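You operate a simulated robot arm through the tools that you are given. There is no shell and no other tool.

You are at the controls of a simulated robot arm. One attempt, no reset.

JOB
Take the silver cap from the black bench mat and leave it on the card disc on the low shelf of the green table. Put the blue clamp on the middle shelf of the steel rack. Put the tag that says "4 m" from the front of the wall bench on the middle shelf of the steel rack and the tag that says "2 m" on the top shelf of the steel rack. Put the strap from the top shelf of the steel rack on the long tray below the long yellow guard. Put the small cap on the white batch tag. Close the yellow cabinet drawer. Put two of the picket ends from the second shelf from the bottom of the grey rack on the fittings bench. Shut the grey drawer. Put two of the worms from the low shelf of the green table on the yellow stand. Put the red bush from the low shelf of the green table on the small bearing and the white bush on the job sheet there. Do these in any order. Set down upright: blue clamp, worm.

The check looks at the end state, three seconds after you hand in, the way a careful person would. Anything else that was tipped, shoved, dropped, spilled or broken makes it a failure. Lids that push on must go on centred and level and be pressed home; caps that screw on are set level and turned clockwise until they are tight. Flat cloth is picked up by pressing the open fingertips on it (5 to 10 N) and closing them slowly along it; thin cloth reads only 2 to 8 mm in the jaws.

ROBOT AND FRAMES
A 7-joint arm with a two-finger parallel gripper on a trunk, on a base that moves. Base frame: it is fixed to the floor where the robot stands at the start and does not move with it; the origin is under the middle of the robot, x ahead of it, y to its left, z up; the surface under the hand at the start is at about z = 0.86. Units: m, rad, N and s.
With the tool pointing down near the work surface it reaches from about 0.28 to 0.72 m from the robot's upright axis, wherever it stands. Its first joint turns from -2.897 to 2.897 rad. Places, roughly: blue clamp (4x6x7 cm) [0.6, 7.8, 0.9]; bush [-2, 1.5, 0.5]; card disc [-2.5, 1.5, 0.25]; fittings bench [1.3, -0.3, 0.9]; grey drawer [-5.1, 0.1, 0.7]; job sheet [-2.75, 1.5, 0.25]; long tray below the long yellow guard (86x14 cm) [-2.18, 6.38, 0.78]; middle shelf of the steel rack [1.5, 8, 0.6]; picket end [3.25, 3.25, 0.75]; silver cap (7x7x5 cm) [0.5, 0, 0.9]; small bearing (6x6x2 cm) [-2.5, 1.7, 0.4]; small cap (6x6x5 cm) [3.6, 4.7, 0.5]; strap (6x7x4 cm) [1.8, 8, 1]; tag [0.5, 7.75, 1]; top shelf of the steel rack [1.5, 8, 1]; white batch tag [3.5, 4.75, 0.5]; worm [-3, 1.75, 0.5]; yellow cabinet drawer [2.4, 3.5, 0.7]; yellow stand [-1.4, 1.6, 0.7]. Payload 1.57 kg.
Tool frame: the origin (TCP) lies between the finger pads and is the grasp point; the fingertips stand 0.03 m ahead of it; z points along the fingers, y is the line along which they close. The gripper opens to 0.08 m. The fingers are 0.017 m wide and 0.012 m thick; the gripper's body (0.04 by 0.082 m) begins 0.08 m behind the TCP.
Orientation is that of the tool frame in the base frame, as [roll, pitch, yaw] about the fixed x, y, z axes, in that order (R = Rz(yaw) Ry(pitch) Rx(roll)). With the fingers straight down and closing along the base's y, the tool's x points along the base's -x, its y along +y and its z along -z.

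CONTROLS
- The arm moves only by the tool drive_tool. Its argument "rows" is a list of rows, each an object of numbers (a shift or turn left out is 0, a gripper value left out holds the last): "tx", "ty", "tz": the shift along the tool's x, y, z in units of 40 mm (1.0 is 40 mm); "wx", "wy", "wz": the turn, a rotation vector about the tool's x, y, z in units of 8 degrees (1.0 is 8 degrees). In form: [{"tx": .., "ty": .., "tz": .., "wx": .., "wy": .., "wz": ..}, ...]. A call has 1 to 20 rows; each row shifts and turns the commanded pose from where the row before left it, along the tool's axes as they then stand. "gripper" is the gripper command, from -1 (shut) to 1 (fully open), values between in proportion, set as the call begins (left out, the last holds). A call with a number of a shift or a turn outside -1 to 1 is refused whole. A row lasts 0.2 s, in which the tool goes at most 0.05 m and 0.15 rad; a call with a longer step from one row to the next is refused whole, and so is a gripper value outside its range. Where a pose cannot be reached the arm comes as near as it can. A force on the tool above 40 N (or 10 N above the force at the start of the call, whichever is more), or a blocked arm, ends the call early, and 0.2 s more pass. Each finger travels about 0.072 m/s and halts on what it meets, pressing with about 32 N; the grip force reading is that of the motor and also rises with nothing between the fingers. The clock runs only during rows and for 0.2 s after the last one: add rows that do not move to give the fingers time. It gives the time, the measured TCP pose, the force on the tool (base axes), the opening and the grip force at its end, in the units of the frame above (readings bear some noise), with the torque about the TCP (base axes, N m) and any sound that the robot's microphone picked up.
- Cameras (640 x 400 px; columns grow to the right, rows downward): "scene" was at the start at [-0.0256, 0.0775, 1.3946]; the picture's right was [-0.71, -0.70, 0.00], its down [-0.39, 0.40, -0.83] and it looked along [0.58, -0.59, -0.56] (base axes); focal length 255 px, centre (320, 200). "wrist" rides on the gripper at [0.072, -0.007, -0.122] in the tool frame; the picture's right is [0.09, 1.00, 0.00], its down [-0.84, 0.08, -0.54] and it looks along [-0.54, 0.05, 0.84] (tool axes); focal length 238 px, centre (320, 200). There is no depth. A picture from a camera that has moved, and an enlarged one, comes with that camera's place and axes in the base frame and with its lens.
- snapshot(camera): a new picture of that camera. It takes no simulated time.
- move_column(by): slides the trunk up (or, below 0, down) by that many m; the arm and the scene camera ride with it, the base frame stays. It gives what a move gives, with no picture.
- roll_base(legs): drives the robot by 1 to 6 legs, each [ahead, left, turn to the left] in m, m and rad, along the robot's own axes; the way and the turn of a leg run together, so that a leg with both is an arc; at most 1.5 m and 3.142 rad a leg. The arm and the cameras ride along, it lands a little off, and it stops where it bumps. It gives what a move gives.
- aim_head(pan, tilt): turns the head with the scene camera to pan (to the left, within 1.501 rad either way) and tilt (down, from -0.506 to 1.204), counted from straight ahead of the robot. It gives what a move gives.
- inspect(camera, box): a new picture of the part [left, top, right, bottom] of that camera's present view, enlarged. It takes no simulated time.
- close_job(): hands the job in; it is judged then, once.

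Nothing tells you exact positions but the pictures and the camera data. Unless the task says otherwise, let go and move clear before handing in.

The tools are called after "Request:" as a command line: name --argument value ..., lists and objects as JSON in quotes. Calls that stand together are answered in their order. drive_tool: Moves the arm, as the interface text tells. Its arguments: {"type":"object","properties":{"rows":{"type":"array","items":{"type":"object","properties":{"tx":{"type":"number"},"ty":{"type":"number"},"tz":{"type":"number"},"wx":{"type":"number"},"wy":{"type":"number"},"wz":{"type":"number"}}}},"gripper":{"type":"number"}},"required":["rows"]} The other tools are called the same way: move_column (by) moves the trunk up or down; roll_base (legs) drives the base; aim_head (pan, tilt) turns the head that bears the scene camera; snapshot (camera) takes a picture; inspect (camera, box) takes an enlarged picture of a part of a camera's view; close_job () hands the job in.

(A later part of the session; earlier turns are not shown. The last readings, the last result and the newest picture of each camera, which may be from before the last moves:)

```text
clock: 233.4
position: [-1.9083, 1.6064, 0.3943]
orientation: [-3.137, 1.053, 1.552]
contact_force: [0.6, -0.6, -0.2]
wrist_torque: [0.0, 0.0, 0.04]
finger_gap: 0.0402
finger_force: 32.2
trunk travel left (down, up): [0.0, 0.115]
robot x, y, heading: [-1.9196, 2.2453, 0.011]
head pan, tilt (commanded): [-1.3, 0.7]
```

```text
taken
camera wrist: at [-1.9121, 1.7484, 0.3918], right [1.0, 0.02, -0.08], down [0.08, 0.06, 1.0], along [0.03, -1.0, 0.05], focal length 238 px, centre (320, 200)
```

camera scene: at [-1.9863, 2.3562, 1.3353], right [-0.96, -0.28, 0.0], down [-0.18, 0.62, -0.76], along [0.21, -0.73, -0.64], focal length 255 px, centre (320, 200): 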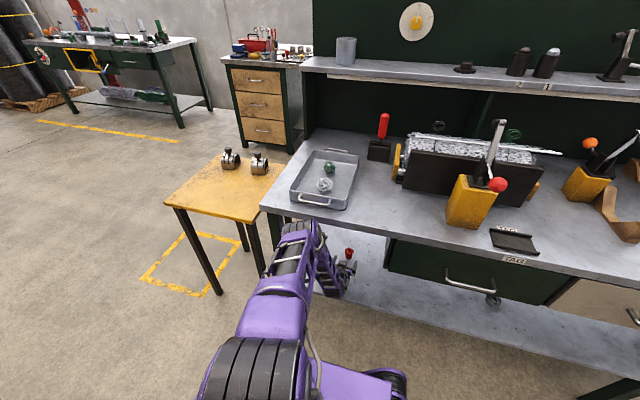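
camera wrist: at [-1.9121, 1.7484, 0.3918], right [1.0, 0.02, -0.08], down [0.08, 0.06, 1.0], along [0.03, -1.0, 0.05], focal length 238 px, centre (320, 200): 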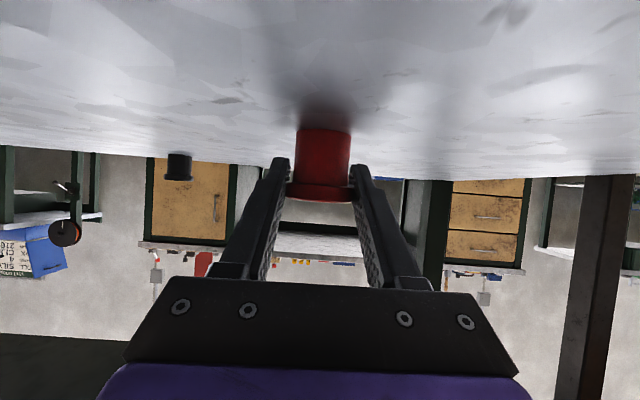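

Request:
drive_tool --rows '[{"tx": -0.28, "tz": -0.16}, {}]'

Request:
roll_base --legs '[[0, 0.08, 0]]'

Request:
drive_tool --rows '[{"tx": -0.4, "tz": -0.22}, {"tx": -0.4, "tz": -0.22}, {"tx": -0.2, "tz": -0.12}, {}]'

Request:
snapshot --camera "wrist"

Request:
snapshot --camera "scene"

```text
clock: 234.0
position: [-1.9087, 1.607, 0.4078]
orientation: [-3.138, 1.054, 1.549]
contact_force: [-0.1, 1.5, 0.0]
wrist_torque: [0.04, 0.02, 0.02]
finger_gap: 0.0403
finger_force: 32.5
trunk travel left (down, up): [0.0, 0.115]
robot x, y, heading: [-1.9185, 2.2444, 0.014]
head pan, tilt (commanded): [-1.3, 0.7]
```

```text
clock: 235.5
position: [-1.9094, 1.6865, 0.4074]
orientation: [-3.138, 1.054, 1.55]
contact_force: [0.6, -0.3, -1.1]
wrist_torque: [-0.05, 0.03, 0.04]
finger_gap: 0.0399
finger_force: 32.1
trunk travel left (down, up): [0.0, 0.115]
robot x, y, heading: [-1.9227, 2.3247, 0.013]
head pan, tilt (commanded): [-1.3, 0.7]
```

```text
clock: 236.5
position: [-1.9085, 1.6861, 0.4533]
orientation: [-3.139, 1.055, 1.55]
contact_force: [-0.3, 0.6, -0.5]
wrist_torque: [0.01, 0.02, -0.02]
finger_gap: 0.0401
finger_force: 32.2
trunk travel left (down, up): [0.0, 0.115]
robot x, y, heading: [-1.9227, 2.3299, 0.014]
head pan, tilt (commanded): [-1.3, 0.7]
```

```text
taken
camera wrist: at [-1.9119, 1.8275, 0.4509], right [1.0, 0.02, -0.08], down [0.08, 0.06, 1.0], along [0.03, -1.0, 0.05], focal length 238 px, centre (320, 200)
```

wrist: 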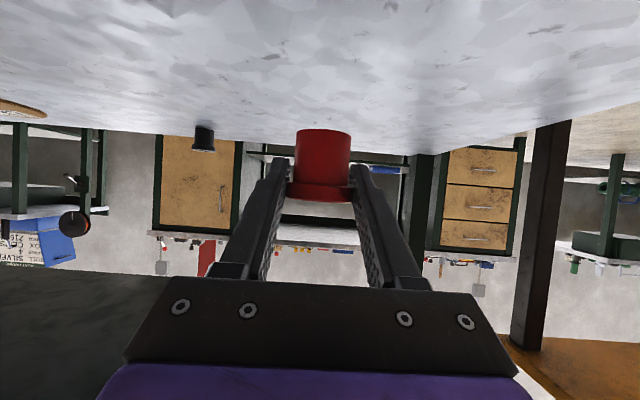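

```text
taken
camera scene: at [-1.9868, 2.3828, 1.3353], right [-0.96, -0.28, 0.0], down [-0.18, 0.62, -0.76], along [0.21, -0.73, -0.64], focal length 255 px, centre (320, 200)
```

scene: 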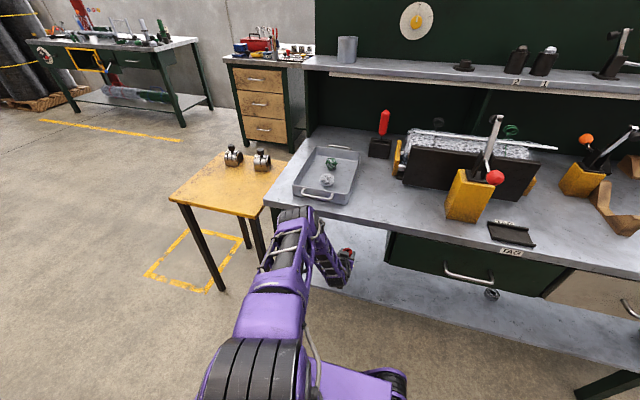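

Red bush held. I lower slightly for clearance under the drawers, then back along the table toward the bearing in two steps, with the arm extended so that the elbow stays away from the drawer handle.

Request:
drive_tool --rows '[{"tx": 0.33, "tz": 0.2}, {}]'

Request:
aim_head --pan 1.5 --tilt 0.7

Request:
snapshot --camera "scene"

```text
clock: 237.1
position: [-1.9081, 1.6851, 0.4372]
orientation: [-3.139, 1.055, 1.551]
contact_force: [-0.4, -0.9, -0.2]
wrist_torque: [0.01, 0.0, -0.02]
finger_gap: 0.0401
finger_force: 32.4
trunk travel left (down, up): [0.0, 0.115]
robot x, y, heading: [-1.9212, 2.3257, 0.011]
head pan, tilt (commanded): [-1.3, 0.7]
```

```text
clock: 239.5
position: [-1.9084, 1.6856, 0.4367]
orientation: [-3.139, 1.054, 1.549]
contact_force: [-0.4, 0.6, -0.4]
wrist_torque: [0.0, 0.01, -0.02]
finger_gap: 0.04
finger_force: 31.9
trunk travel left (down, up): [0.0, 0.115]
robot x, y, heading: [-1.9206, 2.3242, 0.006]
head pan, tilt (commanded): [1.499, 0.7]
```

```text
taken
camera scene: at [-2.0053, 2.5492, 1.3353], right [1.0, -0.06, 0.0], down [-0.04, -0.64, -0.76], along [0.05, 0.76, -0.64], focal length 255 px, centre (320, 200)
```

scene: 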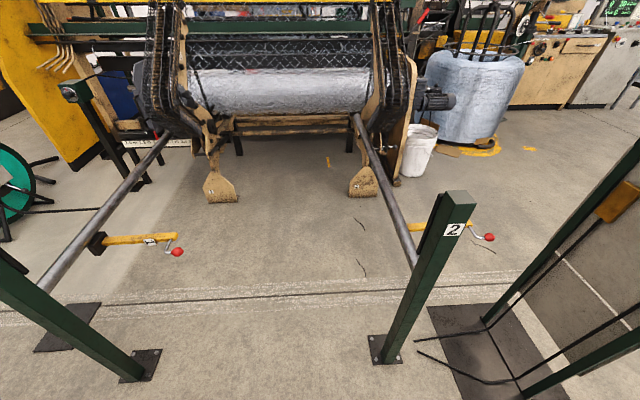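

Request:
roll_base --legs '[[-0.3, 0.01, -0.01], [-0.29, 0, 0]]'

Request:
snapshot --camera "wrist"

Request:
aim_head --pan -1.3 --tilt 0.7

Request:
snapshot --camera "scene"

```text
clock: 243.2
position: [-2.5066, 1.6911, 0.4376]
orientation: [-3.136, 1.053, 1.546]
contact_force: [-0.1, -0.3, -0.7]
wrist_torque: [0.0, 0.02, -0.01]
finger_gap: 0.0402
finger_force: 31.6
trunk travel left (down, up): [0.0, 0.115]
robot x, y, heading: [-2.5163, 2.3327, 0.011]
head pan, tilt (commanded): [1.499, 0.7]
```

```text
taken
camera wrist: at [-2.5091, 1.833, 0.4354], right [1.0, 0.02, -0.08], down [0.08, 0.06, 1.0], along [0.02, -1.0, 0.05], focal length 238 px, centre (320, 200)
```

wrist: 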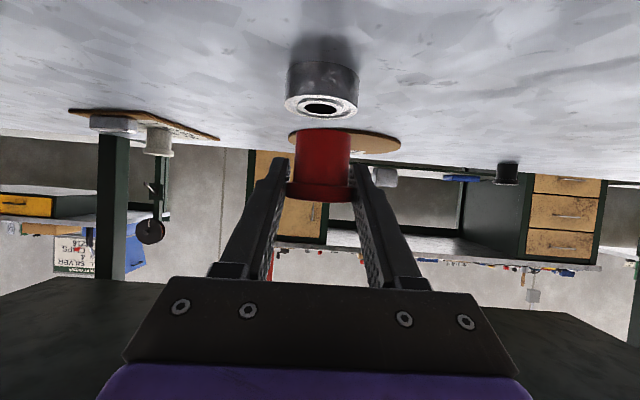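

```text
clock: 245.7
position: [-2.507, 1.6916, 0.4371]
orientation: [-3.139, 1.054, 1.547]
contact_force: [0.5, -0.3, -0.6]
wrist_torque: [0.0, -0.01, -0.01]
finger_gap: 0.0401
finger_force: 31.9
trunk travel left (down, up): [0.0, 0.115]
robot x, y, heading: [-2.5141, 2.3284, 0.006]
head pan, tilt (commanded): [-1.3, 0.7]
```

```text
taken
camera scene: at [-2.5813, 2.3888, 1.3353], right [-0.96, -0.27, 0.0], down [-0.18, 0.62, -0.76], along [0.21, -0.74, -0.64], focal length 255 px, centre (320, 200)
```

scene: 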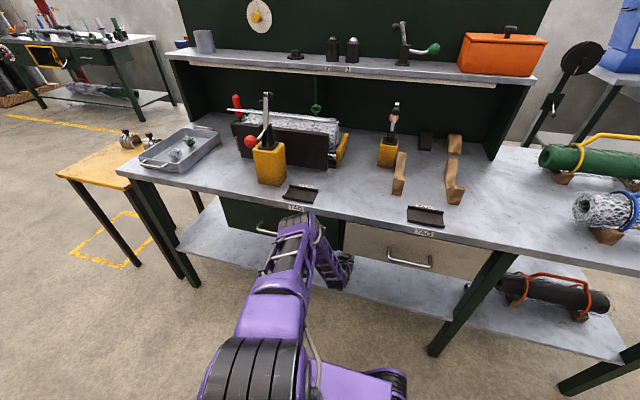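

Request:
inspect --camera "wrist" --box '[240, 40, 400, 140]'

```text
4.00 times, centred on (320, 90) of wrist
camera zoom: at [-2.5091, 1.833, 0.4354], right [1.0, 0.02, -0.08], down [0.08, 0.06, 1.0], along [0.02, -1.0, 0.05], focal length 953 px, centre (320, 640)
```

zoom: 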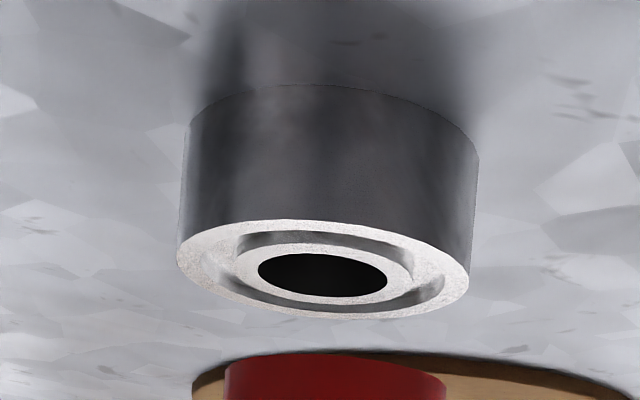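

The bearing's centre is near (-2.5105, 1.661), with its top at about z = 0.38. I move the bush over it using only the arm.

Request:
drive_tool --rows '[{"tx": -0.05, "tz": 0.39, "ty": -0.025}, {"tx": -0.04, "tz": 0.38, "ty": -0.025}, {}, {}]'

Request:
inspect --camera "wrist" --box '[220, 60, 420, 210]'

```text
clock: 246.7
position: [-2.5103, 1.6622, 0.4261]
orientation: [-3.138, 1.054, 1.548]
contact_force: [-0.1, 0.7, -0.5]
wrist_torque: [0.05, -0.04, 0.0]
finger_gap: 0.0398
finger_force: 31.8
trunk travel left (down, up): [0.0, 0.115]
robot x, y, heading: [-2.5136, 2.3352, 0.005]
head pan, tilt (commanded): [-1.3, 0.7]
```

```text
2.67 times, centred on (320, 135) of wrist
camera zoom: at [-2.5117, 1.8047, 0.4236], right [1.0, 0.02, -0.08], down [0.08, 0.06, 1.0], along [0.02, -1.0, 0.05], focal length 636 px, centre (320, 373)
```

zoom: 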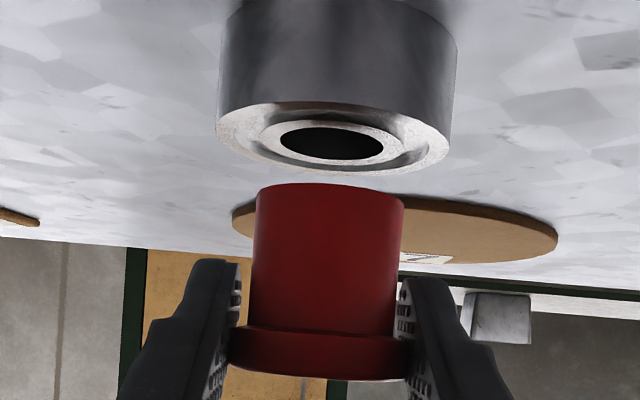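

Request:
drive_tool --rows '[{"tx": 0.22, "tz": 0.07}, {}, {}]'

Request:
drive_tool --rows '[{"tx": 0.0435, "tz": 0.025}, {}]'

Request:
inspect --camera "wrist" --box '[220, 60, 420, 210]'

```text
clock: 247.5
position: [-2.508, 1.6643, 0.4175]
orientation: [-3.138, 1.054, 1.546]
contact_force: [0.0, 0.1, -0.8]
wrist_torque: [0.0, 0.02, -0.02]
finger_gap: 0.0402
finger_force: 32.3
trunk travel left (down, up): [0.0, 0.115]
robot x, y, heading: [-2.5153, 2.3302, 0.006]
head pan, tilt (commanded): [-1.3, 0.7]
```

```text
clock: 248.1
position: [-2.5088, 1.6648, 0.414]
orientation: [-3.138, 1.055, 1.546]
contact_force: [-0.3, 0.2, -0.5]
wrist_torque: [0.02, 0.01, 0.01]
finger_gap: 0.0403
finger_force: 32.2
trunk travel left (down, up): [0.0, 0.115]
robot x, y, heading: [-2.5223, 2.3309, 0.009]
head pan, tilt (commanded): [-1.3, 0.7]
```

```text
2.67 times, centred on (320, 135) of wrist
camera zoom: at [-2.5116, 1.8063, 0.4124], right [1.0, 0.02, -0.08], down [0.08, 0.06, 1.0], along [0.02, -1.0, 0.05], focal length 636 px, centre (320, 373)
```

zoom: 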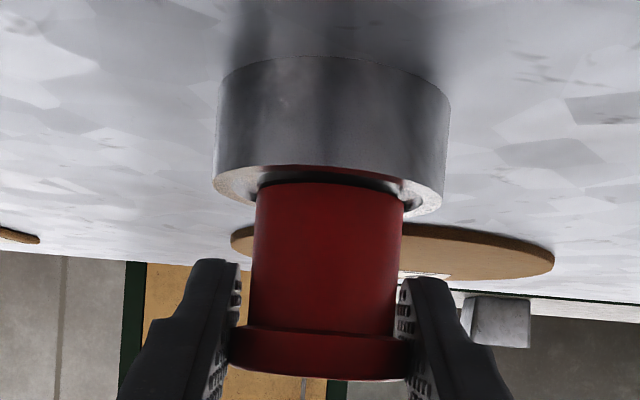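

Request:
drive_tool --rows '[{"tx": 0.035, "tz": 0.02}, {}]'

Request:
drive_tool --rows '[{"tx": 0.035, "tz": 0.02}, {}]'

Request:
inspect --camera "wrist" --box '[220, 60, 420, 210]'

```text
clock: 248.7
position: [-2.5096, 1.6635, 0.4142]
orientation: [-3.137, 1.056, 1.544]
contact_force: [0.3, 1.0, 4.6]
wrist_torque: [0.01, -0.03, 0.01]
finger_gap: 0.0404
finger_force: 31.7
trunk travel left (down, up): [0.0, 0.115]
robot x, y, heading: [-2.516, 2.3301, 0.007]
head pan, tilt (commanded): [-1.3, 0.7]
```

```text
clock: 249.3
position: [-2.5091, 1.6627, 0.4134]
orientation: [-3.138, 1.059, 1.544]
contact_force: [-0.7, 1.4, 15.3]
wrist_torque: [-0.01, 0.02, 0.0]
finger_gap: 0.04
finger_force: 31.6
trunk travel left (down, up): [0.0, 0.115]
robot x, y, heading: [-2.5137, 2.3337, 0.008]
head pan, tilt (commanded): [-1.3, 0.7]
```

```text
2.67 times, centred on (320, 135) of wrist
camera zoom: at [-2.5114, 1.8052, 0.4109], right [1.0, 0.02, -0.08], down [0.08, 0.06, 0.99], along [0.02, -1.0, 0.06], focal length 636 px, centre (320, 373)
```

zoom: 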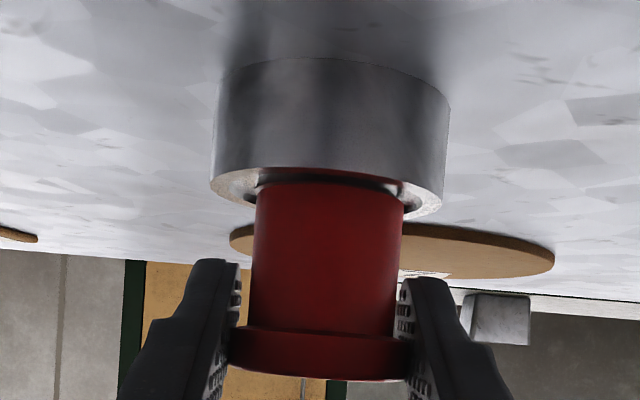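

Request:
drive_tool --rows '[{"tx": -0.03, "tz": -0.017}, {}]'

Request:
drive_tool --rows '[{}, {}, {}]' --gripper 1

Request:
drive_tool --rows '[{"tz": -0.6}, {"tz": -0.6}, {}]'

Request:
snapshot --camera "wrist"

```text
clock: 249.9
position: [-2.5088, 1.6631, 0.4141]
orientation: [-3.139, 1.055, 1.544]
contact_force: [-0.2, -5.1, 11.0]
wrist_torque: [-0.22, 0.0, -0.02]
finger_gap: 0.0401
finger_force: 31.8
trunk travel left (down, up): [0.0, 0.115]
robot x, y, heading: [-2.5177, 2.335, 0.013]
head pan, tilt (commanded): [-1.3, 0.7]
```

```text
clock: 250.7
position: [-2.5086, 1.6648, 0.4121]
orientation: [-3.138, 1.053, 1.546]
contact_force: [-0.6, -0.5, -0.4]
wrist_torque: [0.06, -0.02, 0.01]
finger_gap: 0.08
finger_force: 0.0
trunk travel left (down, up): [0.0, 0.115]
robot x, y, heading: [-2.5146, 2.3288, 0.009]
head pan, tilt (commanded): [-1.3, 0.7]
```

```text
clock: 251.5
position: [-2.5073, 1.7062, 0.4365]
orientation: [-3.138, 1.054, 1.546]
contact_force: [0.6, -0.8, -0.6]
wrist_torque: [0.01, -0.01, 0.01]
finger_gap: 0.0798
finger_force: 0.1
trunk travel left (down, up): [0.0, 0.115]
robot x, y, heading: [-2.5159, 2.3274, 0.008]
head pan, tilt (commanded): [-1.3, 0.7]
```

```text
taken
camera wrist: at [-2.5104, 1.8488, 0.4343], right [1.0, 0.02, -0.08], down [0.08, 0.06, 1.0], along [0.02, -1.0, 0.05], focal length 238 px, centre (320, 200)
```

wrist: 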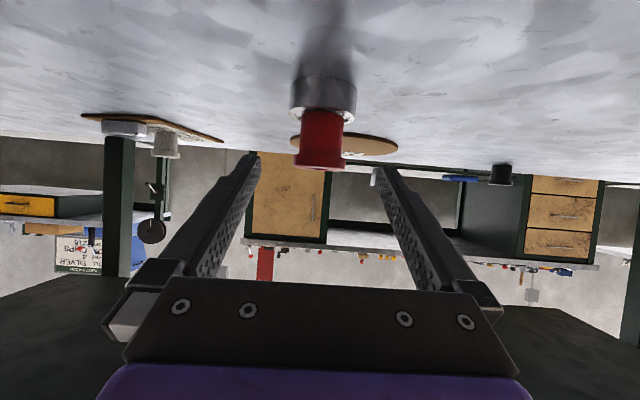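

The red bush stands on the bearing. I strafe straight out from the table and fold the arm up for travel.

Request:
roll_base --legs '[[0, 0.22, 0]]'

Request:
drive_tool --rows '[{"tx": -0.19, "tz": -0.679, "wy": 0.775}, {"tx": -0.19, "tz": -0.679, "wy": 0.775}, {"tx": -0.2, "tz": -0.695, "wy": 0.775}, {"tx": -0.2, "tz": -0.704, "wy": 0.775}, {"tx": -0.2, "tz": -0.704, "wy": 0.775}, {"tx": -0.15, "tz": -0.696, "wy": 0.775}, {"tx": -0.1, "tz": -0.8, "wy": 0.775}, {"tx": 0.0, "tz": -0.9, "wy": 0.775}, {"tx": 0.0, "tz": -0.9, "wy": 0.775}, {"tx": 0, "tz": -0.9, "wy": 0.575}, {"tz": -0.9}, {"tz": -0.9}, {}]'

Request:
aim_head --pan 1.5 --tilt 0.4

Request:
snapshot --camera "scene"

```text
clock: 254.2
position: [-2.5077, 1.9267, 0.437]
orientation: [-3.139, 1.055, 1.546]
contact_force: [-0.9, -0.6, -0.3]
wrist_torque: [-0.02, 0.02, -0.01]
finger_gap: 0.08
finger_force: 0.1
trunk travel left (down, up): [0.0, 0.115]
robot x, y, heading: [-2.5217, 2.5476, 0.004]
head pan, tilt (commanded): [-1.3, 0.7]
```

```text
clock: 257.0
position: [-2.5043, 2.0404, 0.7937]
orientation: [-3.14, -0.001, 1.543]
contact_force: [0.0, 0.0, 0.6]
wrist_torque: [0.01, -0.01, 0.04]
finger_gap: 0.08
finger_force: 0.0
trunk travel left (down, up): [0.0, 0.115]
robot x, y, heading: [-2.5171, 2.5492, 0.007]
head pan, tilt (commanded): [-1.3, 0.7]
```

```text
clock: 259.5
position: [-2.5042, 2.0396, 0.7926]
orientation: [-3.139, 0.001, 1.544]
contact_force: [-0.2, 0.1, -0.1]
wrist_torque: [0.02, -0.01, -0.01]
finger_gap: 0.0801
finger_force: 0.0
trunk travel left (down, up): [0.0, 0.115]
robot x, y, heading: [-2.5181, 2.5493, 0.008]
head pan, tilt (commanded): [1.499, 0.4]
```

```text
taken
camera scene: at [-2.6003, 2.7823, 1.3621], right [1.0, -0.06, 0.0], down [-0.03, -0.39, -0.92], along [0.06, 0.92, -0.39], focal length 255 px, centre (320, 200)
```

scene: 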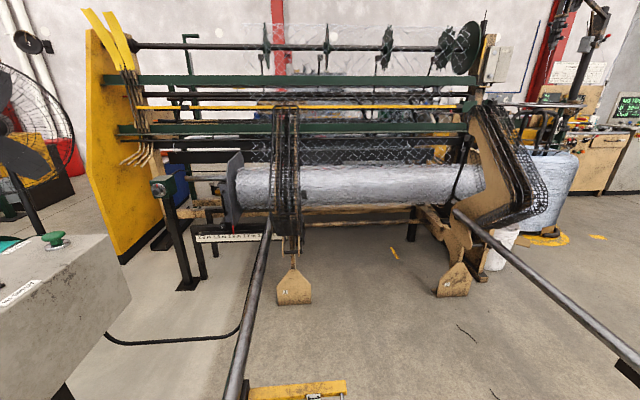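

Request:
drive_tool --rows '[{"tz": -1, "tx": 0.35}, {"tz": -1, "tx": 0.35}, {"tz": -1, "tx": 0.35}, {"tz": -1, "tx": 0.35}, {"tz": -1, "tx": 0.35}, {}]'

Request:
roll_base --legs '[[0, -0.15, -0.008], [1.2, 0, 0], [0.7, 0, 0]]'

Request:
drive_tool --rows '[{"tx": 0.06, "ty": 1, "wz": -0.7}, {"tx": 0.06, "ty": 1, "wz": -0.7}, {"tx": 0.06, "ty": 1, "wz": -0.7}, {"tx": 0.06, "ty": 1, "wz": -0.7}, {"tx": 0.06, "ty": 1, "wz": -0.7}, {"tx": 0.06, "ty": 1, "wz": -0.7}, {"tx": 0.06, "ty": 1, "wz": -0.7}, {"tx": 0.06, "ty": 1, "wz": -0.7}, {"tx": 0.06, "ty": 1, "wz": -0.7}, {"tx": 0.06, "ty": 1, "wz": -0.7}, {"tx": 0.06, "ty": 1, "wz": -0.7}, {"tx": 0.06, "ty": 1, "wz": -0.7}, {"tx": 0.06, "ty": 1, "wz": -0.7}, {"tx": 0.06, "ty": 1, "wz": -0.7}, {"tx": 0.06, "ty": 1, "wz": -0.7}, {"tx": 0.06, "ty": 1, "wz": -0.7}, {}]'

```text
clock: 260.9
position: [-2.5004, 2.1092, 0.9943]
orientation: [-3.141, -0.001, 1.543]
contact_force: [0.0, -0.3, -0.5]
wrist_torque: [-0.01, -0.03, -0.02]
finger_gap: 0.08
finger_force: 0.0
trunk travel left (down, up): [0.0, 0.115]
robot x, y, heading: [-2.5191, 2.5485, 0.008]
head pan, tilt (commanded): [1.499, 0.4]
```

```text
clock: 272.1
position: [-0.6053, 1.9687, 0.993]
orientation: [-3.141, -0.002, 1.539]
contact_force: [0.8, 0.3, -0.4]
wrist_torque: [0.0, -0.01, 0.01]
finger_gap: 0.0798
finger_force: 0.0
trunk travel left (down, up): [0.0, 0.115]
robot x, y, heading: [-0.6187, 2.4102, 0.009]
head pan, tilt (commanded): [1.499, 0.4]
```

```text
clock: 275.7
position: [-0.1847, 2.37, 0.993]
orientation: [3.141, -0.001, 3.104]
contact_force: [-0.8, 0.3, 0.6]
wrist_torque: [-0.01, 0.01, -0.02]
finger_gap: 0.0801
finger_force: 0.0
trunk travel left (down, up): [0.0, 0.115]
robot x, y, heading: [-0.6192, 2.4082, 0.006]
head pan, tilt (commanded): [1.499, 0.4]
```

Request:
move_column --by 0.05

Request:
roll_base --legs '[[0.5, 0, -0.006], [0, -1.2, 0], [0, -1.2, 0]]'

Request:
aim_head --pan -0.2 --tilt 0.7

Request:
snapshot --camera "scene"

Request:
snapshot --camera "wrist"

```text
clock: 276.6
position: [-0.1848, 2.3688, 1.042]
orientation: [-3.141, -0.004, 3.103]
contact_force: [-0.9, 0.3, 0.0]
wrist_torque: [0.0, -0.01, 0.0]
finger_gap: 0.0799
finger_force: 0.2
trunk travel left (down, up): [-0.05, 0.065]
robot x, y, heading: [-0.6141, 2.4089, 0.004]
head pan, tilt (commanded): [1.499, 0.4]
```

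```text
clock: 302.2
position: [0.3217, -0.0235, 1.0419]
orientation: [-3.14, -0.002, 3.101]
contact_force: [-0.4, -0.1, -0.3]
wrist_torque: [-0.02, 0.02, 0.0]
finger_gap: 0.0799
finger_force: 0.1
trunk travel left (down, up): [-0.05, 0.065]
robot x, y, heading: [-0.1121, 0.0164, -0.001]
head pan, tilt (commanded): [1.499, 0.4]
```

```text
clock: 304.0
position: [0.3203, -0.0237, 1.0414]
orientation: [-3.141, -0.002, 3.102]
contact_force: [-0.6, 0.5, 0.2]
wrist_torque: [0.01, -0.02, -0.02]
finger_gap: 0.0802
finger_force: 0.1
trunk travel left (down, up): [-0.05, 0.065]
robot x, y, heading: [-0.11, 0.0209, 0.003]
head pan, tilt (commanded): [-0.201, 0.7]
```

```text
taken
camera scene: at [-0.1162, 0.1427, 1.3853], right [-0.2, -0.98, 0.0], down [-0.63, 0.13, -0.77], along [0.75, -0.15, -0.64], focal length 255 px, centre (320, 200)
```

scene: 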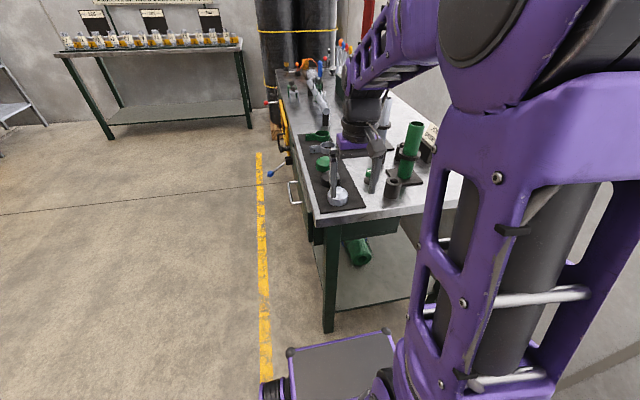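

```text
taken
camera wrist: at [0.249, -0.0268, 1.1642], right [-0.05, 1.0, 0.0], down [0.84, 0.04, 0.54], along [0.54, 0.03, -0.84], focal length 238 px, centre (320, 200)
```

wrist: 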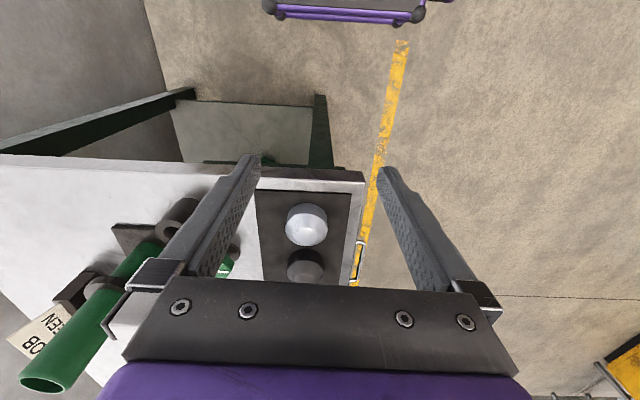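

I turn the hand 45° forward on its way to a point 10 cm short of the silver cap, with the fingers closing across the row so that they miss the black cap.

Request:
drive_tool --rows '[{"tx": -0.315, "tz": 0.322, "ty": -0.037, "wy": -0.94}, {"tx": -0.27, "tz": 0.36, "ty": -0.037, "wy": -0.94}, {"tx": -0.22, "tz": 0.393, "ty": -0.037, "wy": -0.94}, {"tx": -0.168, "tz": 0.418, "ty": -0.037, "wy": -0.94}, {"tx": -0.11, "tz": 0.437, "ty": -0.037, "wy": -0.94}, {"tx": -0.053, "tz": 0.447, "ty": -0.037, "wy": -0.94}, {}, {}]'

Request:
inspect --camera "wrist" --box '[200, 40, 440, 190]'

Request:
snapshot --camera "wrist"

```text
clock: 305.8
position: [0.3909, -0.0346, 0.9609]
orientation: [-3.137, 0.725, 3.112]
contact_force: [0.1, -0.3, 0.2]
wrist_torque: [0.0, -0.01, -0.03]
finger_gap: 0.0802
finger_force: 0.0
out of reach, approached as far as the arm can: row 6
trunk travel left (down, up): [-0.05, 0.065]
robot x, y, heading: [-0.1096, 0.0172, 0.003]
head pan, tilt (commanded): [-0.201, 0.7]
```

```text
2.67 times, centred on (320, 115) of wrist
camera zoom: at [0.2569, -0.0355, 1.0055], right [-0.04, 1.0, -0.06], down [0.27, 0.07, 0.96], along [0.96, 0.02, -0.27], focal length 636 px, centre (320, 427)
```

zoom: 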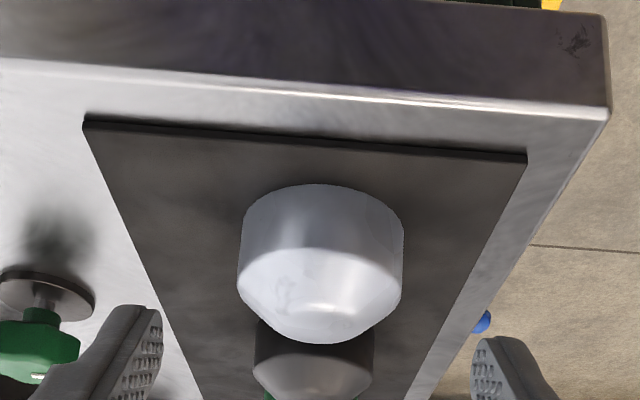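

```text
taken
camera wrist: at [0.2569, -0.0355, 1.0055], right [-0.04, 1.0, -0.06], down [0.27, 0.07, 0.96], along [0.96, 0.02, -0.27], focal length 238 px, centre (320, 200)
```

wrist: 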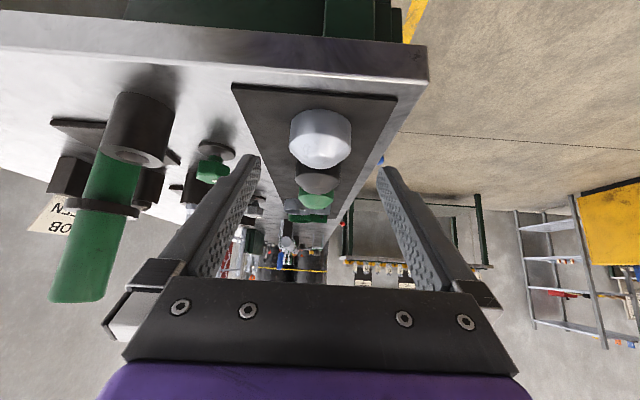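

Request:
drive_tool --rows '[{"tx": -0.1, "tz": 0.82, "ty": 0.02}, {"tx": -0.1, "tz": 0.82, "ty": 0.02}, {"tx": -0.1, "tz": 0.82, "ty": 0.02}, {}]'

Request:
snapshot --camera "wrist"

```text
clock: 306.8
position: [0.4661, -0.0333, 0.8966]
orientation: [-3.137, 0.726, 3.112]
contact_force: [0.5, -0.1, -0.4]
wrist_torque: [0.03, -0.02, 0.02]
finger_gap: 0.0798
finger_force: 0.1
trunk travel left (down, up): [-0.05, 0.065]
robot x, y, heading: [-0.1122, 0.018, 0.002]
head pan, tilt (commanded): [-0.201, 0.7]
```

```text
taken
camera wrist: at [0.3319, -0.0353, 0.9401], right [-0.04, 1.0, -0.06], down [0.27, 0.07, 0.96], along [0.96, 0.02, -0.27], focal length 238 px, centre (320, 200)
```

wrist: 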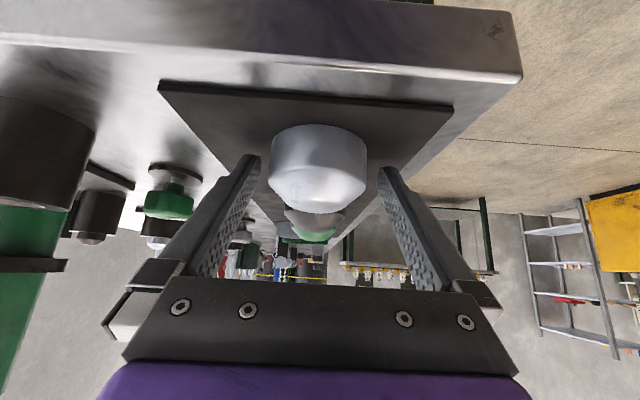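

Request:
drive_tool --rows '[{}, {}, {}, {}]' --gripper -1

Request:
inspect --camera "wrist" --box '[200, 80, 440, 230]'

```text
clock: 307.8
position: [0.4675, -0.0345, 0.8964]
orientation: [-3.138, 0.727, 3.112]
contact_force: [0.3, -2.0, 1.3]
wrist_torque: [0.02, 0.02, 0.0]
finger_gap: 0.0635
finger_force: 31.9
trunk travel left (down, up): [-0.05, 0.065]
robot x, y, heading: [-0.1149, 0.0208, 0.004]
head pan, tilt (commanded): [-0.201, 0.7]
```

```text
2.67 times, centred on (320, 155) of wrist
camera zoom: at [0.3315, -0.0355, 0.9404], right [-0.04, 1.0, -0.06], down [0.27, 0.07, 0.96], along [0.96, 0.02, -0.27], focal length 636 px, centre (320, 320)
```

zoom: 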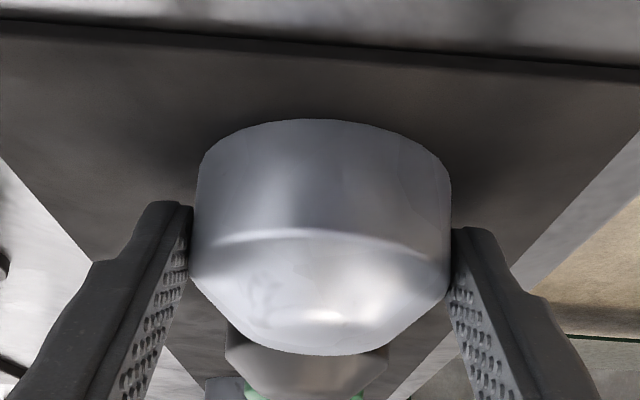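

Request:
drive_tool --rows '[{"tx": -0.2, "tz": -0.23}, {"tx": -0.3, "tz": -0.34}, {"tx": -0.4, "tz": -0.46}, {"tx": -0.5, "tz": -0.55}, {}]'

Request:
snapshot --camera "wrist"

```text
clock: 309.0
position: [0.4655, -0.0327, 0.9814]
orientation: [-3.14, 0.727, 3.111]
contact_force: [0.8, 0.6, -0.7]
wrist_torque: [0.01, -0.03, 0.02]
finger_gap: 0.0635
finger_force: 32.1
trunk travel left (down, up): [-0.05, 0.065]
robot x, y, heading: [-0.1118, 0.0216, 0.001]
head pan, tilt (commanded): [-0.201, 0.7]
```

```text
taken
camera wrist: at [0.3314, -0.0347, 1.0244], right [-0.04, 1.0, -0.06], down [0.27, 0.07, 0.96], along [0.96, 0.02, -0.27], focal length 238 px, centre (320, 200)
```

wrist: 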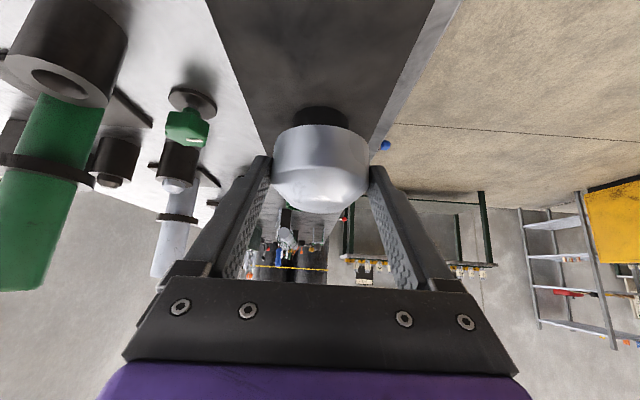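

The silver cap is held at 63.5 mm. I strafe to the open floor, turn around, and swing the arm to my right there, where there is room.

Request:
roll_base --legs '[[0, 0.95, 0], [0, 0, 3.135]]'

Request:
drive_tool --rows '[{"tx": 0.025, "ty": -0.98, "tz": -0.022, "wx": 0.325, "wz": 0.3655}, {"tx": 0.025, "ty": -0.98, "tz": -0.022, "wx": 0.325, "wz": 0.3655}, {"tx": 0.025, "ty": -0.98, "tz": -0.022, "wx": 0.325, "wz": 0.3655}, {"tx": 0.025, "ty": -0.98, "tz": -0.022, "wx": 0.325, "wz": 0.3655}, {"tx": 0.025, "ty": -0.98, "tz": -0.022, "wx": 0.325, "wz": 0.3655}, {"tx": 0.025, "ty": -0.98, "tz": -0.022, "wx": 0.325, "wz": 0.3655}, {"tx": 0.025, "ty": -0.98, "tz": -0.022, "wx": 0.325, "wz": 0.3655}, {"tx": 0.025, "ty": -0.98, "tz": -0.022, "wx": 0.325, "wz": 0.3655}, {"tx": 0.025, "ty": -0.98, "tz": -0.022, "wx": 0.325, "wz": 0.3655}, {"tx": 0.025, "ty": -0.98, "tz": -0.022, "wx": 0.325, "wz": 0.3655}, {"tx": 0.025, "ty": -0.98, "tz": -0.022, "wx": 0.325, "wz": 0.3655}, {"tx": 0.025, "ty": -0.98, "tz": -0.022, "wx": 0.325, "wz": 0.3655}, {}]'

Request:
snapshot --camera "wrist"

```text
clock: 325.9
position: [-0.6916, 1.021, 0.9802]
orientation: [-3.138, 0.726, -0.035]
contact_force: [-0.3, -0.7, -0.1]
wrist_torque: [0.01, 0.01, -0.02]
finger_gap: 0.0633
finger_force: 31.2
trunk travel left (down, up): [-0.05, 0.065]
robot x, y, heading: [-0.1122, 0.9669, 3.139]
head pan, tilt (commanded): [-0.201, 0.7]
```

```text
clock: 328.8
position: [-0.4934, 1.4331, 0.9816]
orientation: [-3.14, 0.729, -0.855]
contact_force: [0.2, 0.0, -1.6]
wrist_torque: [0.0, 0.0, -0.02]
finger_gap: 0.0633
finger_force: 32.2
trunk travel left (down, up): [-0.05, 0.065]
robot x, y, heading: [-0.1141, 0.9653, 3.137]
head pan, tilt (commanded): [-0.201, 0.7]
```

```text
taken
camera wrist: at [-0.4005, 1.3358, 1.0252], right [-0.71, -0.7, -0.06], down [-0.23, 0.15, 0.96], along [-0.67, 0.69, -0.27], focal length 238 px, centre (320, 200)
```

wrist: 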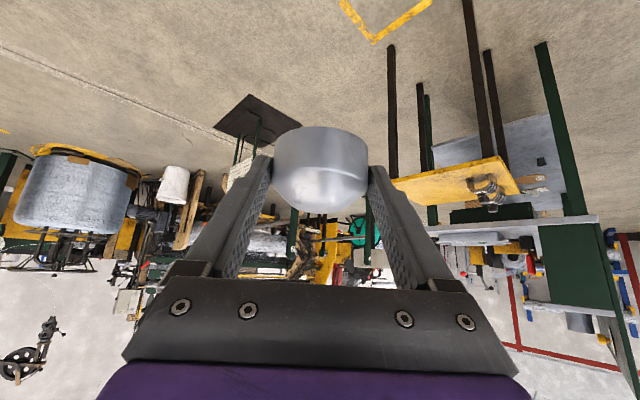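

Request:
drive_tool --rows '[{"tx": 0.056, "ty": -0.97, "tz": -0.05, "wx": 0.31, "wz": 0.348}, {"tx": 0.056, "ty": -0.97, "tz": -0.05, "wx": 0.31, "wz": 0.348}, {"tx": 0.056, "ty": -0.97, "tz": -0.05, "wx": 0.31, "wz": 0.348}, {"tx": 0.056, "ty": -0.97, "tz": -0.05, "wx": 0.31, "wz": 0.348}, {"tx": 0.056, "ty": -0.97, "tz": -0.05, "wx": 0.31, "wz": 0.348}, {"tx": 0.056, "ty": -0.97, "tz": -0.05, "wx": 0.31, "wz": 0.348}, {"tx": 0.056, "ty": -0.97, "tz": -0.05, "wx": 0.31, "wz": 0.348}, {"tx": 0.056, "ty": -0.97, "tz": -0.05, "wx": 0.31, "wz": 0.348}, {"tx": 0.056, "ty": -0.97, "tz": -0.05, "wx": 0.31, "wz": 0.348}, {"tx": 0.056, "ty": -0.97, "tz": -0.05, "wx": 0.31, "wz": 0.348}, {"tx": 0.056, "ty": -0.97, "tz": -0.05, "wx": 0.31, "wz": 0.348}, {}]'

Request:
move_column --by -0.05

```text
clock: 331.4
position: [-0.0955, 1.5611, 0.9831]
orientation: [-3.139, 0.73, -1.571]
contact_force: [-0.6, 0.7, 0.3]
wrist_torque: [-0.01, -0.02, -0.01]
finger_gap: 0.0633
finger_force: 32.3
trunk travel left (down, up): [-0.05, 0.065]
robot x, y, heading: [-0.1143, 0.9641, 3.136]
head pan, tilt (commanded): [-0.201, 0.7]
```

```text
clock: 332.3
position: [-0.0962, 1.56, 0.9323]
orientation: [-3.14, 0.731, -1.569]
contact_force: [-0.3, 0.5, -0.9]
wrist_torque: [-0.01, 0.01, 0.02]
finger_gap: 0.0629
finger_force: 32.1
trunk travel left (down, up): [0.0, 0.115]
robot x, y, heading: [-0.1143, 0.9694, 3.142]
head pan, tilt (commanded): [-0.201, 0.7]
```

Request:
drive_tool --rows '[{"tx": 0.84, "tz": 0.504}, {"tx": 0.84, "tz": 0.504}, {"tx": 0.84, "tz": 0.504}, {"tx": 0.84, "tz": 0.504}, {"tx": 0.84, "tz": 0.504}, {"tx": 0.84, "tz": 0.504}, {"tx": 0.84, "tz": 0.504}, {}]'

Request:
roll_base --legs '[[0, 0.34, 0], [1.2, 0, 0], [1.165, 0, 0]]'

Request:
snapshot --camera "wrist"

```text
clock: 334.1
position: [-0.0954, 1.4811, 0.6708]
orientation: [-3.141, 0.73, -1.569]
contact_force: [-0.4, -0.4, -0.3]
wrist_torque: [-0.02, 0.01, -0.01]
finger_gap: 0.0633
finger_force: 32.1
trunk travel left (down, up): [0.0, 0.115]
robot x, y, heading: [-0.1142, 0.9664, 3.137]
head pan, tilt (commanded): [-0.201, 0.7]
```

```text
clock: 349.1
position: [-2.4495, 1.1547, 0.6706]
orientation: [-3.137, 0.73, -1.574]
contact_force: [-0.1, 0.1, -1.0]
wrist_torque: [-0.04, 0.02, 0.0]
finger_gap: 0.0635
finger_force: 32.1
trunk travel left (down, up): [0.0, 0.115]
robot x, y, heading: [-2.4693, 0.6368, 3.132]
head pan, tilt (commanded): [-0.201, 0.7]
```

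```text
taken
camera wrist: at [-2.4438, 1.0197, 0.7141], right [-1.0, -0.06, -0.06], down [-0.08, 0.26, 0.96], along [-0.04, 0.96, -0.27], focal length 238 px, centre (320, 200)
```

wrist: 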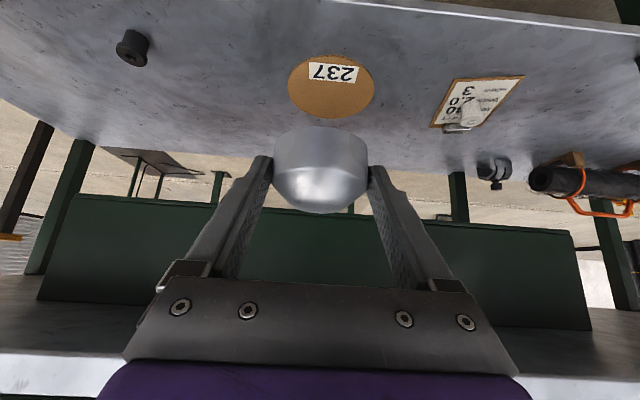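

Request:
drive_tool --rows '[{"tz": 0.9}, {"tz": 0.9}, {"tz": 0.9}, {"tz": 0.9}, {"tz": 0.9}, {"tz": 0.9}, {"tz": 0.9}, {"tz": 0.95}, {}]'

Request:
roll_base --legs '[[0.018, -0.08, 0]]'

Request:
snapshot --camera "wrist"

```text
clock: 351.1
position: [-2.4488, 1.3483, 0.4541]
orientation: [-3.14, 0.73, -1.575]
contact_force: [0.0, -0.1, -0.8]
wrist_torque: [-0.04, -0.03, -0.01]
finger_gap: 0.0631
finger_force: 32.2
trunk travel left (down, up): [0.0, 0.115]
robot x, y, heading: [-2.472, 0.6372, 3.132]
head pan, tilt (commanded): [-0.201, 0.7]
```

```text
clock: 352.5
position: [-2.4669, 1.4287, 0.4536]
orientation: [3.141, 0.729, -1.576]
contact_force: [-0.5, -0.2, -0.7]
wrist_torque: [0.02, 0.02, 0.03]
finger_gap: 0.0633
finger_force: 31.9
trunk travel left (down, up): [0.0, 0.115]
robot x, y, heading: [-2.4898, 0.7187, 3.131]
head pan, tilt (commanded): [-0.201, 0.7]
```

```text
taken
camera wrist: at [-2.4605, 1.2923, 0.4975], right [-1.0, -0.06, -0.06], down [-0.08, 0.26, 0.96], along [-0.04, 0.96, -0.27], focal length 238 px, centre (320, 200)
```

wrist: 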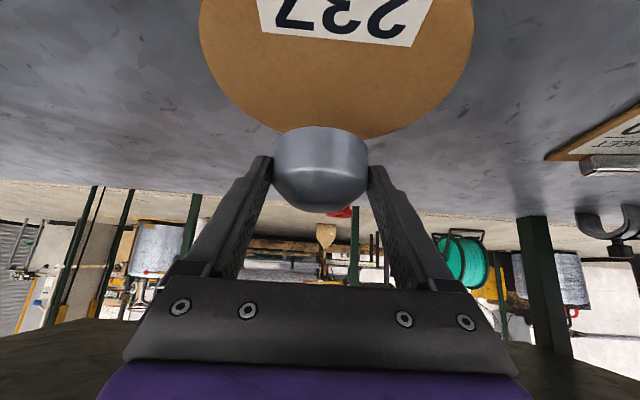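

Request:
drive_tool --rows '[{"tx": 0.28, "tz": 0.25}, {"tx": 0.28, "tz": 0.25}, {"tx": 0.28, "tz": 0.25}, {}]'

Request:
inspect --camera "wrist" --box '[160, 20, 480, 220]'

```text
clock: 353.5
position: [-2.4663, 1.4235, 0.4108]
orientation: [3.141, 0.73, -1.574]
contact_force: [-0.2, 0.4, -0.7]
wrist_torque: [0.0, -0.01, 0.01]
finger_gap: 0.0634
finger_force: 32.2
trunk travel left (down, up): [0.0, 0.115]
robot x, y, heading: [-2.4887, 0.7205, 3.135]
head pan, tilt (commanded): [-0.201, 0.7]
```

```text
2.00 times, centred on (320, 120) of wrist
camera zoom: at [-2.4608, 1.2874, 0.4527], right [-1.0, -0.06, -0.06], down [-0.08, 0.26, 0.96], along [-0.04, 0.96, -0.27], focal length 477 px, centre (320, 360)
```

zoom: 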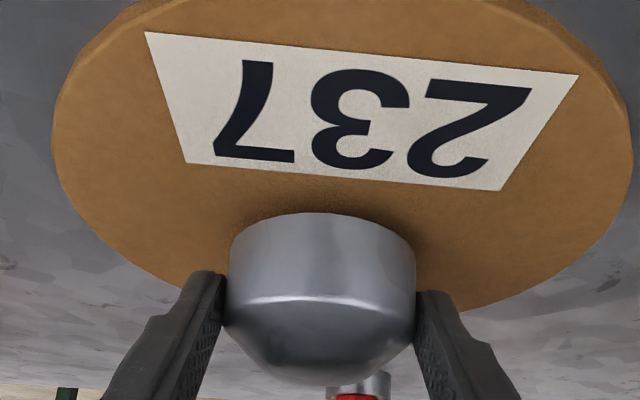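

Request:
drive_tool --rows '[{"tx": 0.1, "tz": 0.112}, {}]'

Request:
drive_tool --rows '[{"tx": 0.04, "tz": 0.045}, {}]'

Request:
drive_tool --rows '[{"tx": 0.035, "tz": 0.037}, {}]'

Request:
inspect --camera "wrist" --box '[160, 20, 480, 220]'

```text
clock: 354.1
position: [-2.4661, 1.4222, 0.4047]
orientation: [-3.139, 0.73, -1.574]
contact_force: [0.0, 0.2, 0.2]
wrist_torque: [0.0, 0.04, 0.01]
finger_gap: 0.0633
finger_force: 31.8
trunk travel left (down, up): [0.0, 0.115]
robot x, y, heading: [-2.4869, 0.7215, 3.135]
head pan, tilt (commanded): [-0.201, 0.7]
```

```text
clock: 354.7
position: [-2.4662, 1.422, 0.4004]
orientation: [-3.14, 0.729, -1.574]
contact_force: [0.2, 0.2, -0.4]
wrist_torque: [-0.03, 0.02, 0.01]
finger_gap: 0.0633
finger_force: 32.1
trunk travel left (down, up): [0.0, 0.115]
robot x, y, heading: [-2.4875, 0.7192, 3.132]
head pan, tilt (commanded): [-0.201, 0.7]
```

```text
clock: 355.3
position: [-2.4655, 1.4226, 0.3991]
orientation: [-3.139, 0.73, -1.574]
contact_force: [0.4, -0.1, -1.1]
wrist_torque: [-0.01, 0.0, -0.04]
finger_gap: 0.0632
finger_force: 32.1
trunk travel left (down, up): [0.0, 0.115]
robot x, y, heading: [-2.4895, 0.7167, 3.137]
head pan, tilt (commanded): [-0.201, 0.7]
```

```text
2.00 times, centred on (320, 120) of wrist
camera zoom: at [-2.4604, 1.2873, 0.4424], right [-1.0, -0.06, -0.06], down [-0.08, 0.26, 0.96], along [-0.04, 0.96, -0.27], focal length 477 px, centre (320, 360)
```

zoom: 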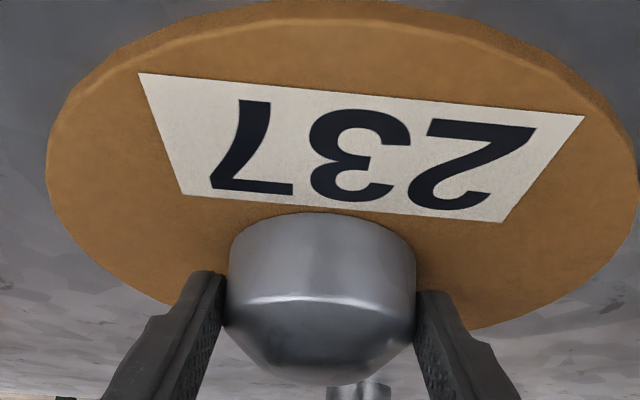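

Request:
drive_tool --rows '[{"tx": 0.035, "tz": 0.037}, {}]'

Request:
drive_tool --rows '[{"tx": 0.03, "tz": 0.033}, {}]'

Request:
drive_tool --rows '[{"tx": 0.03, "tz": 0.033}, {}]'

```text
clock: 355.9
position: [-2.4666, 1.4224, 0.3987]
orientation: [-3.139, 0.731, -1.576]
contact_force: [-1.0, -0.4, 4.2]
wrist_torque: [-0.1, -0.02, -0.03]
finger_gap: 0.063
finger_force: 31.9
trunk travel left (down, up): [0.0, 0.115]
robot x, y, heading: [-2.4897, 0.7148, 3.137]
head pan, tilt (commanded): [-0.201, 0.7]
```

```text
clock: 356.5
position: [-2.4672, 1.423, 0.3985]
orientation: [-3.139, 0.735, -1.573]
contact_force: [0.5, -2.7, 15.7]
wrist_torque: [-0.35, 0.04, -0.02]
finger_gap: 0.0632
finger_force: 32.2
trunk travel left (down, up): [0.0, 0.115]
robot x, y, heading: [-2.4896, 0.7171, 3.13]
head pan, tilt (commanded): [-0.201, 0.7]
```

```text
clock: 357.1
position: [-2.4672, 1.4237, 0.3979]
orientation: [-3.139, 0.737, -1.574]
contact_force: [0.6, 0.5, 23.5]
wrist_torque: [0.29, -0.01, 0.0]
finger_gap: 0.0629
finger_force: 31.8
trunk travel left (down, up): [0.0, 0.115]
robot x, y, heading: [-2.4868, 0.7203, 3.135]
head pan, tilt (commanded): [-0.201, 0.7]
```

The cap is firmly on the disc. I ease the load, open and withdraw along the tool axis.

Request:
drive_tool --rows '[{"tx": -0.045, "tz": -0.05}, {}]'

Request:
drive_tool --rows '[{}, {}, {}]' --gripper 1

Request:
drive_tool --rows '[{"tz": -0.4}, {"tz": -0.6}, {}]'

Request:
snapshot --camera "wrist"

```text
clock: 357.7
position: [-2.4673, 1.4212, 0.3965]
orientation: [-3.14, 0.731, -1.575]
contact_force: [0.3, 6.0, 14.3]
wrist_torque: [0.84, 0.0, -0.05]
finger_gap: 0.0633
finger_force: 32.2
trunk travel left (down, up): [0.0, 0.115]
robot x, y, heading: [-2.4857, 0.7165, 3.13]
head pan, tilt (commanded): [-0.201, 0.7]
```

```text
clock: 358.5
position: [-2.466, 1.4212, 0.3959]
orientation: [-3.141, 0.728, -1.575]
contact_force: [-0.2, -0.1, 0.4]
wrist_torque: [0.02, -0.02, -0.01]
finger_gap: 0.0798
finger_force: 0.0
trunk travel left (down, up): [0.0, 0.115]
robot x, y, heading: [-2.4858, 0.7193, 3.135]
head pan, tilt (commanded): [-0.201, 0.7]
```

```text
clock: 359.3
position: [-2.4672, 1.3949, 0.4267]
orientation: [-3.139, 0.729, -1.574]
contact_force: [-0.3, 0.1, 0.4]
wrist_torque: [-0.02, 0.01, -0.01]
finger_gap: 0.0798
finger_force: 0.1
trunk travel left (down, up): [0.0, 0.115]
robot x, y, heading: [-2.4904, 0.7176, 3.132]
head pan, tilt (commanded): [-0.201, 0.7]
```

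```text
taken
camera wrist: at [-2.461, 1.2603, 0.4697], right [-1.0, -0.06, -0.06], down [-0.08, 0.26, 0.96], along [-0.04, 0.96, -0.27], focal length 238 px, centre (320, 200)
```

wrist: 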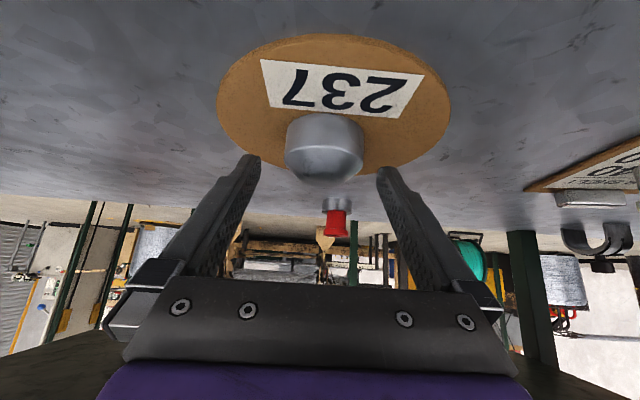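

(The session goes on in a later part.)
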